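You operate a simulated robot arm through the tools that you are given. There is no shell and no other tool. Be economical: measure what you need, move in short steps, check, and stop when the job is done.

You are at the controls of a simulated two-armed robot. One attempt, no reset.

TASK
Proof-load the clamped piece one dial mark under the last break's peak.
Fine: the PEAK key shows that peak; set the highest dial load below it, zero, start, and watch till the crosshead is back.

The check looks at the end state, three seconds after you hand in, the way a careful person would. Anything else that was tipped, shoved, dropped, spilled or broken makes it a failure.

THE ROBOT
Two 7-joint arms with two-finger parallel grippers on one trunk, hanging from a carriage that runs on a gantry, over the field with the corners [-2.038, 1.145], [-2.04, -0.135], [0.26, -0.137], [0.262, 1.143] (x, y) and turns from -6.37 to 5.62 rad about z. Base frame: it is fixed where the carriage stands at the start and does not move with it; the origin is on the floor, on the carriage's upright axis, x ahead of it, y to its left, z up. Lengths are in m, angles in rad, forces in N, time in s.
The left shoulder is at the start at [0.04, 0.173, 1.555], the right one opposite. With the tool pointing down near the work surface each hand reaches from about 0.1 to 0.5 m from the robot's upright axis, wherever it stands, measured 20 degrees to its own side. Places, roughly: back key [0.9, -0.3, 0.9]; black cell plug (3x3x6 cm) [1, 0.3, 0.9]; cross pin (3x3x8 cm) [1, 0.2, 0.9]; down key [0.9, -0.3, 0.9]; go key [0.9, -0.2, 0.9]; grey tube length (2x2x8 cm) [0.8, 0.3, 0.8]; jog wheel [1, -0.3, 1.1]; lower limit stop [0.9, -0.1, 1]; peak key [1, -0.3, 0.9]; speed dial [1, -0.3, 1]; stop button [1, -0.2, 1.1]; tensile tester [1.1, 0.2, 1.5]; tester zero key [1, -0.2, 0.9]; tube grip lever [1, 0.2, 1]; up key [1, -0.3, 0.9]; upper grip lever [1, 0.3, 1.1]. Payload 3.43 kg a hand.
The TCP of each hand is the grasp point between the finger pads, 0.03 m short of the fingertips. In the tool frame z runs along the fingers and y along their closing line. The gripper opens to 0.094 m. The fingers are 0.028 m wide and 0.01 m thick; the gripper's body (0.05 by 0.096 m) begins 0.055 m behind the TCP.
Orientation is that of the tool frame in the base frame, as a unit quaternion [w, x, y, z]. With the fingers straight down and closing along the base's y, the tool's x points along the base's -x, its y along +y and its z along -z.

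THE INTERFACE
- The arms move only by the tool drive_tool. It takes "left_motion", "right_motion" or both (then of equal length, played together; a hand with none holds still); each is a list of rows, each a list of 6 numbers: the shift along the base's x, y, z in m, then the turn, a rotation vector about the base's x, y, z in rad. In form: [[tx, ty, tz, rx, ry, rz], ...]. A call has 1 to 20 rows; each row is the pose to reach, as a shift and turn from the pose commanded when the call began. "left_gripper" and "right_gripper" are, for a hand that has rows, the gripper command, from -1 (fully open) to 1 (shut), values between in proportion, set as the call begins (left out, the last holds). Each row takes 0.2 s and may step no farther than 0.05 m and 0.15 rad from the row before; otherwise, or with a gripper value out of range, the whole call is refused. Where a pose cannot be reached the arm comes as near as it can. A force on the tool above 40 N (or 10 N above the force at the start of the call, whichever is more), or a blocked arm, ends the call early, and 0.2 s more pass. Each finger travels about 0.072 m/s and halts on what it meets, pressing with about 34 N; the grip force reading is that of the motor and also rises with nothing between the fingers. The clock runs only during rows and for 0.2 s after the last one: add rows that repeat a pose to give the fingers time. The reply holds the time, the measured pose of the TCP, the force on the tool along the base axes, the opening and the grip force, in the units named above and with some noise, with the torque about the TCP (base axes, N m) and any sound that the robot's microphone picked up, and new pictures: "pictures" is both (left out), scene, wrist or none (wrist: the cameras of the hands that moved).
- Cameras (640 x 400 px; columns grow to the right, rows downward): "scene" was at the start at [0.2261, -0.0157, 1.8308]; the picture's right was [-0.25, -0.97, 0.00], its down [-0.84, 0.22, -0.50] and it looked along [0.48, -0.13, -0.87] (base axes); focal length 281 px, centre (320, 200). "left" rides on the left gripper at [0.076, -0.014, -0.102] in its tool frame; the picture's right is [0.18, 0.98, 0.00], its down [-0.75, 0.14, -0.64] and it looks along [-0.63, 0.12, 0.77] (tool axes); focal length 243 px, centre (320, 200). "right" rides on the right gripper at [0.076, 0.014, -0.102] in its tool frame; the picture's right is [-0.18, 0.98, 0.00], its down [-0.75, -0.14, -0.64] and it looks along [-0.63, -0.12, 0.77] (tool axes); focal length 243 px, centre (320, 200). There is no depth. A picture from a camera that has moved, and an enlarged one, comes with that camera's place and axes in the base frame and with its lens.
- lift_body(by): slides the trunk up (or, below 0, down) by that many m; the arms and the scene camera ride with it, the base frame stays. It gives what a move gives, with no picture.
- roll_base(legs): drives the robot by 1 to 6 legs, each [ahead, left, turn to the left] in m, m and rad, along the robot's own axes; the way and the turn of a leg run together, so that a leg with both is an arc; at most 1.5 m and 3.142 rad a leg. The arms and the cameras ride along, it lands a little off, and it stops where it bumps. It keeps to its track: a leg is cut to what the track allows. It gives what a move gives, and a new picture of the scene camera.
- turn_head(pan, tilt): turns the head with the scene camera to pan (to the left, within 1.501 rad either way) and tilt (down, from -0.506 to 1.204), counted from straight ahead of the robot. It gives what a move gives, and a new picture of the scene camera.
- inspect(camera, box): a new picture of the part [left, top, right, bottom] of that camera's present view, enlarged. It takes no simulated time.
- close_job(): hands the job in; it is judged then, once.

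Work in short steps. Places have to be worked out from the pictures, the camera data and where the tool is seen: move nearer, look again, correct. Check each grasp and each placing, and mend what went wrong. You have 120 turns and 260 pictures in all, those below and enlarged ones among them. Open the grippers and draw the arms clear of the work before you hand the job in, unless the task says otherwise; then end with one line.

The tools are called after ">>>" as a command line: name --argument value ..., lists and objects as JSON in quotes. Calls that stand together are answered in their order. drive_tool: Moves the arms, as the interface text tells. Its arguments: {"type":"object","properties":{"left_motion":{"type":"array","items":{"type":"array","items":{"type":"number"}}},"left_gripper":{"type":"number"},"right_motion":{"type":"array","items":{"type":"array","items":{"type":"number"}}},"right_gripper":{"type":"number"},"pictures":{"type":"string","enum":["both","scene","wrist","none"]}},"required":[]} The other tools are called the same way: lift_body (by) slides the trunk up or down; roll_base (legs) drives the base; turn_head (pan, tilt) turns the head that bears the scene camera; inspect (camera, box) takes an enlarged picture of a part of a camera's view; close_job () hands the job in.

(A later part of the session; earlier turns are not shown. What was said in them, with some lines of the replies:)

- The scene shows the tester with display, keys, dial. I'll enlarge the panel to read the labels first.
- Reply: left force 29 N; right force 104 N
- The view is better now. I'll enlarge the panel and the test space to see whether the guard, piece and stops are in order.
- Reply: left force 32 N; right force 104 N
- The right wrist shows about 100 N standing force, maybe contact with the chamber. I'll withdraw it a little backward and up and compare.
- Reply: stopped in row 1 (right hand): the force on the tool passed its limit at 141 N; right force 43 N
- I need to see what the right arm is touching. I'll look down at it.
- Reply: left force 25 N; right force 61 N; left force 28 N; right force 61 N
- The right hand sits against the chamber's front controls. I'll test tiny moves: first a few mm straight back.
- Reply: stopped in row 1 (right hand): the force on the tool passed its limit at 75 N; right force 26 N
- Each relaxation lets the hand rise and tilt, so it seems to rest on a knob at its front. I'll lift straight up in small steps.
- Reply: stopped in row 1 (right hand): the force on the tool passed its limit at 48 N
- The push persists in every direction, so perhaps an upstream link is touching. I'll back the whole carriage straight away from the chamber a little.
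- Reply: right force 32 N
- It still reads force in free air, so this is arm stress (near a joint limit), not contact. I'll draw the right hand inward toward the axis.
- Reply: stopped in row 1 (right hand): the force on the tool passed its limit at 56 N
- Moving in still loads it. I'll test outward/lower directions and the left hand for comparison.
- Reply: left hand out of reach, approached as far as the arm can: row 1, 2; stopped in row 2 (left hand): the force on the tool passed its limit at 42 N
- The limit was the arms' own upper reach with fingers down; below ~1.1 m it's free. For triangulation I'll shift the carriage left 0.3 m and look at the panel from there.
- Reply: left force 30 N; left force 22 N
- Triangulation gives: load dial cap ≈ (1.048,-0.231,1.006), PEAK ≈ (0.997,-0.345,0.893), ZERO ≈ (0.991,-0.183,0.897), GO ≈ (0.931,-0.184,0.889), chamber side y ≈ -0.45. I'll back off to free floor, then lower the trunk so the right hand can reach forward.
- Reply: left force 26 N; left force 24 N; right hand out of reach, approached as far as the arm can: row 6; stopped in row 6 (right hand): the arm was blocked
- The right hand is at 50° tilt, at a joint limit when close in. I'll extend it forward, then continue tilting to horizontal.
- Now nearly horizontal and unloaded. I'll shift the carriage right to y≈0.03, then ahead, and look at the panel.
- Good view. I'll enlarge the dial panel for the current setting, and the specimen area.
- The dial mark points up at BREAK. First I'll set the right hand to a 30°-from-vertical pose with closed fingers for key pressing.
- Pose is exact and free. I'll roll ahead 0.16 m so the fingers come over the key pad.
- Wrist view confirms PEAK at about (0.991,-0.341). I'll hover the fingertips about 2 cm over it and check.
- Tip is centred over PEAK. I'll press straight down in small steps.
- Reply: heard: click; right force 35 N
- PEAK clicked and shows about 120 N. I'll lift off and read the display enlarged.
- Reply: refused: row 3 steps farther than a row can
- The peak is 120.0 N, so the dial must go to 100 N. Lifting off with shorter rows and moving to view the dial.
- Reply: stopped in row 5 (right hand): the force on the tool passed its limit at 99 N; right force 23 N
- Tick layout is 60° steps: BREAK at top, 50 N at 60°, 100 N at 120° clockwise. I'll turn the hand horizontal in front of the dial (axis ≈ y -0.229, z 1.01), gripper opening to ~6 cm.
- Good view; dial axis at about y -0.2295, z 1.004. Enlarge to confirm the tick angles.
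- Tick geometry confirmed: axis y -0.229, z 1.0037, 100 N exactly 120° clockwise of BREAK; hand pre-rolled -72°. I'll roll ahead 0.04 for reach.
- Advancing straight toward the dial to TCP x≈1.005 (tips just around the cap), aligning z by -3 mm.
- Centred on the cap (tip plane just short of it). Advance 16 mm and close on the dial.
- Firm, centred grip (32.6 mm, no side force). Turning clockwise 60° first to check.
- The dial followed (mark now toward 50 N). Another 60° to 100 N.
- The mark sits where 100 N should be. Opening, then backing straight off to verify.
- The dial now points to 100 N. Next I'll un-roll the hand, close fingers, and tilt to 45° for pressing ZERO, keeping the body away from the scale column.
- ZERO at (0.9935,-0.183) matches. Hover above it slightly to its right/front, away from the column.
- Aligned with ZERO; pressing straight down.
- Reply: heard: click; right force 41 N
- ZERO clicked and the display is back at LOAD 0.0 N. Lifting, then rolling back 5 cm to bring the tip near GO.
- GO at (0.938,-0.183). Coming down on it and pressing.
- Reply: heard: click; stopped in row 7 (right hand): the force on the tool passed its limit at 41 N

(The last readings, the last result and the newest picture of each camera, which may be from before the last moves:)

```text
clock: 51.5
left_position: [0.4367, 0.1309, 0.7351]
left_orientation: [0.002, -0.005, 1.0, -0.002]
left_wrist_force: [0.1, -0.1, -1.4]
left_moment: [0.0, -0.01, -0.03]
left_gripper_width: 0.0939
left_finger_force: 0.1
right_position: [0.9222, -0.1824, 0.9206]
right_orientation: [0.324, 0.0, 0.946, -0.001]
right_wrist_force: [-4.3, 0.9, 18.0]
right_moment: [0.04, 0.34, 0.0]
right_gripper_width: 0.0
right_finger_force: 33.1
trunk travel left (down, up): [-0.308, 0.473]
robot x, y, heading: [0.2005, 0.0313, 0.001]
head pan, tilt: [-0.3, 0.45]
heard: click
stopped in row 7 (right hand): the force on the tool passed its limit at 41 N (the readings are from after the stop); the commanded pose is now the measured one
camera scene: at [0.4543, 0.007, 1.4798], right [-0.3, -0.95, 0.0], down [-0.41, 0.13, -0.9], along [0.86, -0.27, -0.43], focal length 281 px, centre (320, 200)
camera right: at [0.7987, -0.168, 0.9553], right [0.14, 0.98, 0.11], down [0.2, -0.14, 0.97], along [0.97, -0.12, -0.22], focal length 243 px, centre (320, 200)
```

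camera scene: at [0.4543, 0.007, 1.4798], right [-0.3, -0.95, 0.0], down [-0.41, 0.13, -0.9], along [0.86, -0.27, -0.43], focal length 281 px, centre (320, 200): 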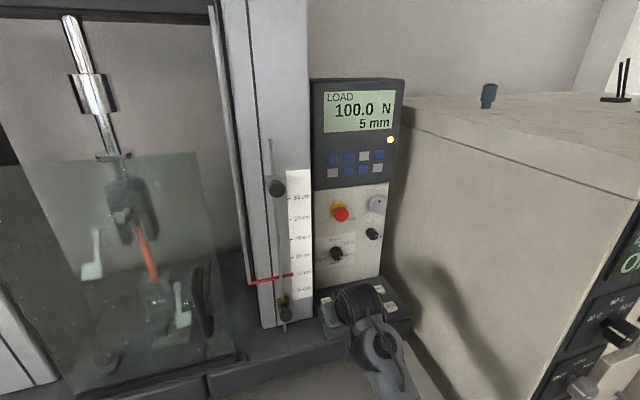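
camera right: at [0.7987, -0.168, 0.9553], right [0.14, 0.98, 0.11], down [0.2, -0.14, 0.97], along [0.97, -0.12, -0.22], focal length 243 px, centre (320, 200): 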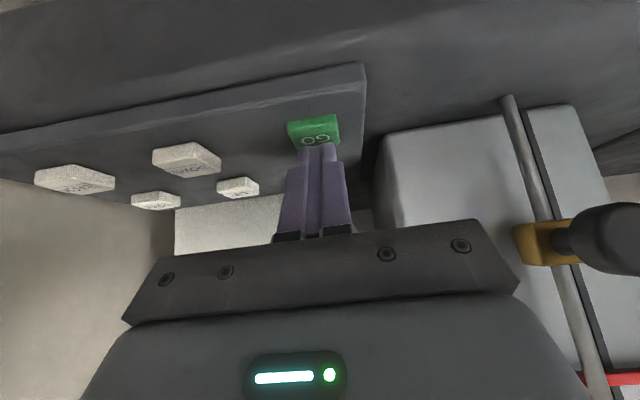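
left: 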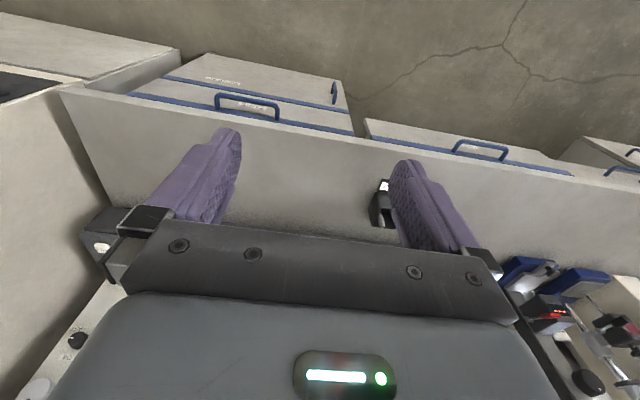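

It runs: 100.0 N at 5 mm, lamp on. I lift off GO and watch.

>>> drive_tool --right_motion '[[-0.002, 0, 0.015, 0, 0, 0], [-0.005, -0.01, 0.045, 0, 0, 0], [-0.005, -0.01, 0.055, 0, 0, 0], [-0.005, -0.01, 0.055, 0, 0, 0], [-0.005, -0.01, 0.055, 0, 0, 0]]' --pictures "scene"

>>> drive_tool --right_motion '[[0, 0, 0, 0, 0, 0], [0, 0, 0, 0, 0, 0], [0, 0, 0, 0, 0, 0], [0, 0, 0, 0, 0, 0], [0, 0, 0, 0, 0, 0], [0, 0, 0, 0, 0, 0], [0, 0, 0, 0, 0, 0], [0, 0, 0, 0, 0, 0], [0, 0, 0, 0, 0, 0], [0, 0, 0, 0, 0, 0]]' --pictures "scene"

>>> inspect --camera "scene" --box '[300, 70, 420, 145]'

```text
clock: 52.7
left_position: [0.4364, 0.1307, 0.7351]
left_orientation: [0.002, -0.004, 1.0, -0.001]
left_wrist_force: [0.4, -0.6, -0.2]
left_moment: [-0.01, -0.04, 0.02]
left_gripper_width: 0.0938
left_finger_force: 0.1
right_position: [0.9124, -0.192, 0.9714]
right_orientation: [0.317, -0.001, 0.948, 0.0]
right_wrist_force: [-0.1, -0.8, 0.1]
right_moment: [0.0, -0.02, 0.03]
right_gripper_width: 0.0
right_finger_force: 33.0
trunk travel left (down, up): [-0.308, 0.473]
robot x, y, heading: [0.2015, 0.0309, -0.005]
head pan, tilt: [-0.3, 0.45]
camera scene: at [0.4539, 0.0075, 1.4797], right [-0.3, -0.95, 0.0], down [-0.42, 0.13, -0.9], along [0.86, -0.27, -0.44], focal length 281 px, centre (320, 200)
```

scene: 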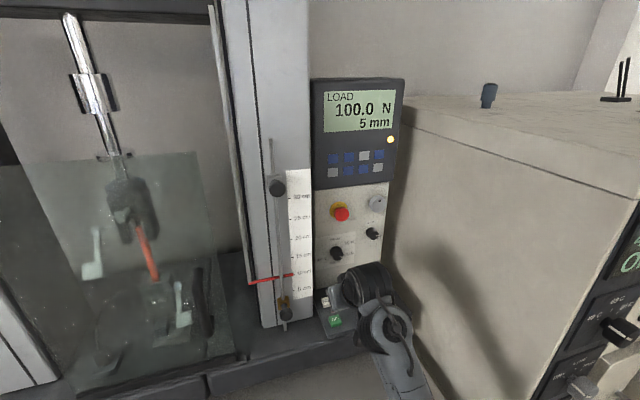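

```text
clock: 54.9
left_position: [0.4358, 0.1302, 0.736]
left_orientation: [0.002, -0.004, 1.0, -0.001]
left_wrist_force: [-0.5, 0.3, 0.0]
left_moment: [0.01, 0.0, -0.03]
left_gripper_width: 0.0941
left_finger_force: 0.1
right_position: [0.9124, -0.1917, 0.9712]
right_orientation: [0.318, 0.0, 0.948, -0.001]
right_wrist_force: [-0.1, 0.2, -0.2]
right_moment: [-0.03, 0.0, 0.04]
right_gripper_width: 0.0
right_finger_force: 32.8
trunk travel left (down, up): [-0.308, 0.473]
robot x, y, heading: [0.2049, 0.0372, 0.002]
head pan, tilt: [-0.3, 0.45]
camera scene: at [0.4538, 0.0075, 1.4796], right [-0.3, -0.95, 0.0], down [-0.42, 0.13, -0.9], along [0.86, -0.27, -0.44], focal length 281 px, centre (320, 200)
```

scene: 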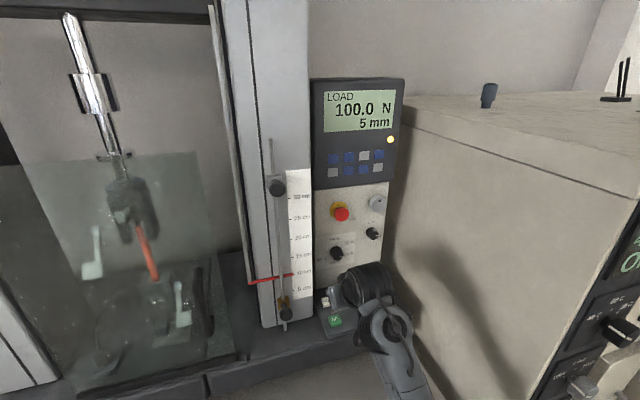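

```text
5.33 times, centred on (360, 108) of scene
camera zoom: at [0.4538, 0.0075, 1.4796], right [-0.3, -0.95, 0.0], down [-0.42, 0.13, -0.9], along [0.86, -0.27, -0.44], focal length 1497 px, centre (107, 693)
```

zoom: 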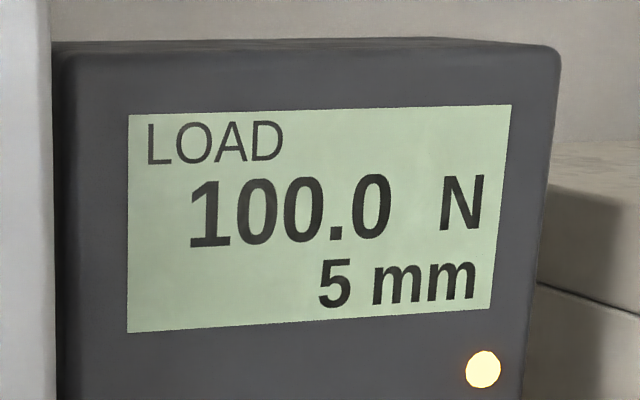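

It is holding at 100.0 N with the lamp lit. I keep waiting for it to return on its own.

>>> drive_tool --right_motion '[[0, 0, 0, 0, 0, 0], [0, 0, 0, 0, 0, 0], [0, 0, 0, 0, 0, 0], [0, 0, 0, 0, 0, 0], [0, 0, 0, 0, 0, 0], [0, 0, 0, 0, 0, 0], [0, 0, 0, 0, 0, 0], [0, 0, 0, 0, 0, 0], [0, 0, 0, 0, 0, 0], [0, 0, 0, 0, 0, 0], [0, 0, 0, 0, 0, 0], [0, 0, 0, 0, 0, 0], [0, 0, 0, 0, 0, 0], [0, 0, 0, 0, 0, 0], [0, 0, 0, 0, 0, 0], [0, 0, 0, 0, 0, 0], [0, 0, 0, 0, 0, 0], [0, 0, 0, 0, 0, 0], [0, 0, 0, 0, 0, 0], [0, 0, 0, 0, 0, 0]]' --pictures "scene"

>>> drive_tool --right_motion '[[0, 0, 0, 0, 0, 0], [0, 0, 0, 0, 0, 0], [0, 0, 0, 0, 0, 0], [0, 0, 0, 0, 0, 0], [0, 0, 0, 0, 0, 0], [0, 0, 0, 0, 0, 0], [0, 0, 0, 0, 0, 0], [0, 0, 0, 0, 0, 0], [0, 0, 0, 0, 0, 0], [0, 0, 0, 0, 0, 0], [0, 0, 0, 0, 0, 0], [0, 0, 0, 0, 0, 0], [0, 0, 0, 0, 0, 0], [0, 0, 0, 0, 0, 0], [0, 0, 0, 0, 0, 0], [0, 0, 0, 0, 0, 0], [0, 0, 0, 0, 0, 0], [0, 0, 0, 0, 0, 0], [0, 0, 0, 0, 0, 0], [0, 0, 0, 0, 0, 0]]' --pictures "scene"

```text
clock: 59.1
left_position: [0.4353, 0.1323, 0.7349]
left_orientation: [0.002, -0.004, 1.0, -0.002]
left_wrist_force: [-0.4, 0.0, 0.0]
left_moment: [0.01, -0.01, 0.04]
left_gripper_width: 0.0941
left_finger_force: 0.1
right_position: [0.9132, -0.1919, 0.9713]
right_orientation: [0.317, 0.0, 0.948, 0.0]
right_wrist_force: [0.7, -0.1, 0.1]
right_moment: [-0.02, 0.01, 0.0]
right_gripper_width: 0.0002
right_finger_force: 33.6
trunk travel left (down, up): [-0.308, 0.473]
robot x, y, heading: [0.2058, 0.0343, -0.007]
head pan, tilt: [-0.3, 0.45]
camera scene: at [0.4538, 0.0075, 1.4796], right [-0.3, -0.95, 0.0], down [-0.42, 0.13, -0.9], along [0.86, -0.27, -0.44], focal length 281 px, centre (320, 200)
```

scene: 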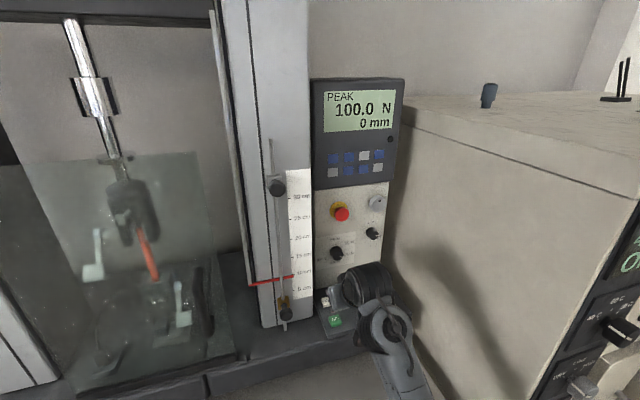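

```text
clock: 63.3
left_position: [0.4353, 0.1314, 0.7351]
left_orientation: [0.002, -0.004, 1.0, 0.0]
left_wrist_force: [0.8, 0.1, 0.3]
left_moment: [0.01, -0.01, -0.03]
left_gripper_width: 0.0941
left_finger_force: 0.1
right_position: [0.9124, -0.1925, 0.971]
right_orientation: [0.318, 0.0, 0.948, 0.0]
right_wrist_force: [-0.1, 0.4, 0.6]
right_moment: [-0.04, -0.01, 0.0]
right_gripper_width: 0.0002
right_finger_force: 33.0
trunk travel left (down, up): [-0.308, 0.473]
robot x, y, heading: [0.2041, 0.0326, 0.005]
head pan, tilt: [-0.3, 0.45]
camera scene: at [0.4538, 0.0075, 1.4796], right [-0.3, -0.95, 0.0], down [-0.42, 0.13, -0.9], along [0.86, -0.27, -0.44], focal length 281 px, centre (320, 200)
```

scene: 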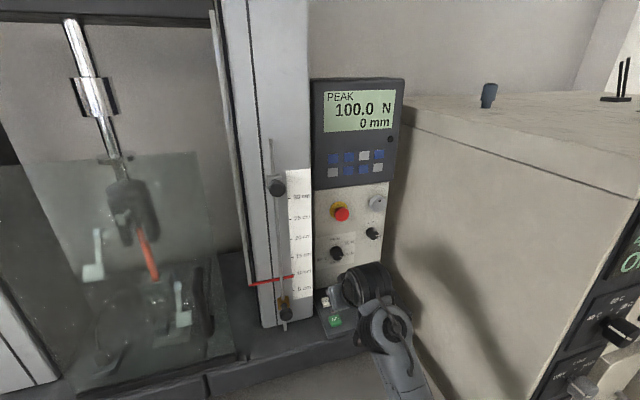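

The crosshead is back (0 mm, PEAK 100.0 N, lamp off, piece whole). I'll draw the robot clear straight back and open the gripper.

>>> roll_base --legs '[[-0.45, 0, 0]]'

>>> drive_tool --right_motion '[[0, 0, 0, 0, 0, 0], [0, 0, 0, 0, 0, 0], [0, 0, 0, 0, 0, 0], [0, 0, 0, 0, 0, 0]]' --right_gripper -1 --pictures "scene"

>>> inspect --camera "scene" --box '[100, 60, 420, 260]'

```text
clock: 66.0
left_position: [-0.0091, 0.1324, 0.7355]
left_orientation: [0.003, 0.003, 1.0, -0.001]
left_wrist_force: [0.1, -0.3, -0.2]
left_moment: [0.01, -0.04, -0.01]
left_gripper_width: 0.0938
left_finger_force: 0.0
right_position: [0.4626, -0.1974, 0.9701]
right_orientation: [0.317, 0.006, 0.948, -0.002]
right_wrist_force: [1.0, 0.0, -0.2]
right_moment: [-0.01, -0.03, -0.01]
right_gripper_width: 0.0001
right_finger_force: 32.7
trunk travel left (down, up): [-0.308, 0.473]
robot x, y, heading: [-0.242, 0.0391, -0.017]
head pan, tilt: [-0.3, 0.45]
camera scene: at [0.0072, 0.0079, 1.4796], right [-0.31, -0.95, 0.0], down [-0.41, 0.13, -0.9], along [0.86, -0.28, -0.44], focal length 281 px, centre (320, 200)
```

scene: 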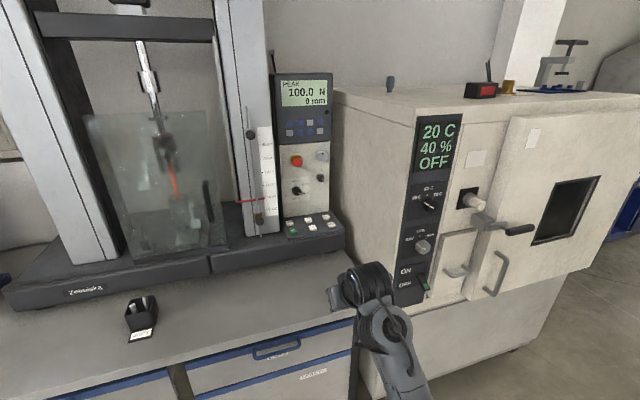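

```text
clock: 67.0
left_position: [-0.0103, 0.1327, 0.7355]
left_orientation: [0.002, 0.001, 1.0, -0.001]
left_wrist_force: [-1.0, 0.0, 0.2]
left_moment: [0.01, -0.02, 0.03]
left_gripper_width: 0.0941
left_finger_force: 0.0
right_position: [0.4643, -0.1975, 0.9707]
right_orientation: [0.317, 0.005, 0.948, -0.001]
right_wrist_force: [0.5, 0.1, 0.4]
right_moment: [0.04, 0.0, -0.02]
right_gripper_width: 0.0939
right_finger_force: 0.1
trunk travel left (down, up): [-0.308, 0.473]
robot x, y, heading: [-0.2425, 0.042, -0.012]
head pan, tilt: [-0.3, 0.45]
camera scene: at [0.0073, 0.0079, 1.4796], right [-0.31, -0.95, 0.0], down [-0.41, 0.13, -0.9], along [0.86, -0.28, -0.44], focal length 281 px, centre (320, 200)
```

scene: 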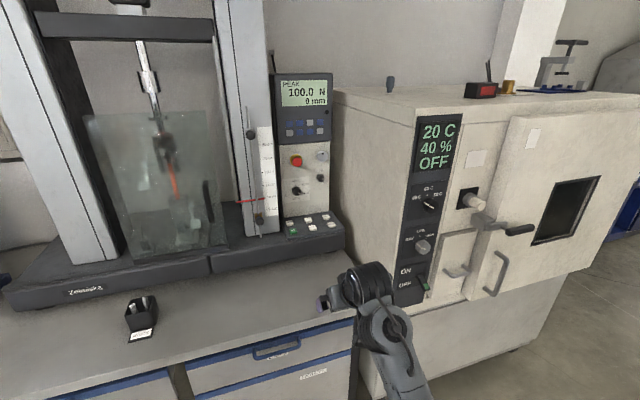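

```text
2.00 times, centred on (260, 160) of scene
camera zoom: at [0.0073, 0.0079, 1.4796], right [-0.31, -0.95, 0.0], down [-0.41, 0.13, -0.9], along [0.86, -0.28, -0.44], focal length 562 px, centre (440, 280)
```

zoom: 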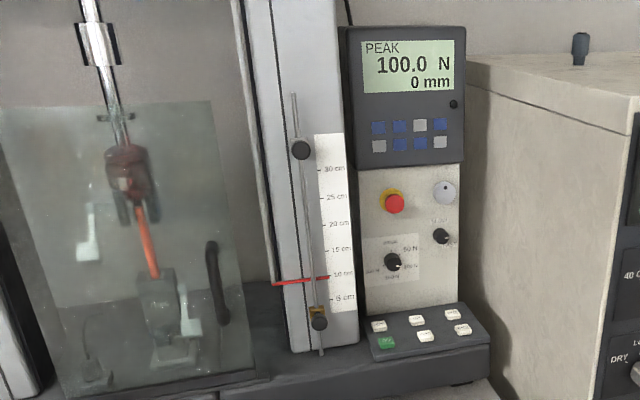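

All is in order: dial at 100 N, peak 100.0 N, crosshead back at 0 mm, piece intact, arms clear. Handing in.

>>> close_job

```text
The job is handed in.
```

The clamped piece was proof-loaded to 100.0 N, the highest dial mark below the 120.0 N peak of the last break; the crosshead is back at 0 mm, the piece looks whole, and both arms are clear with grippers open.
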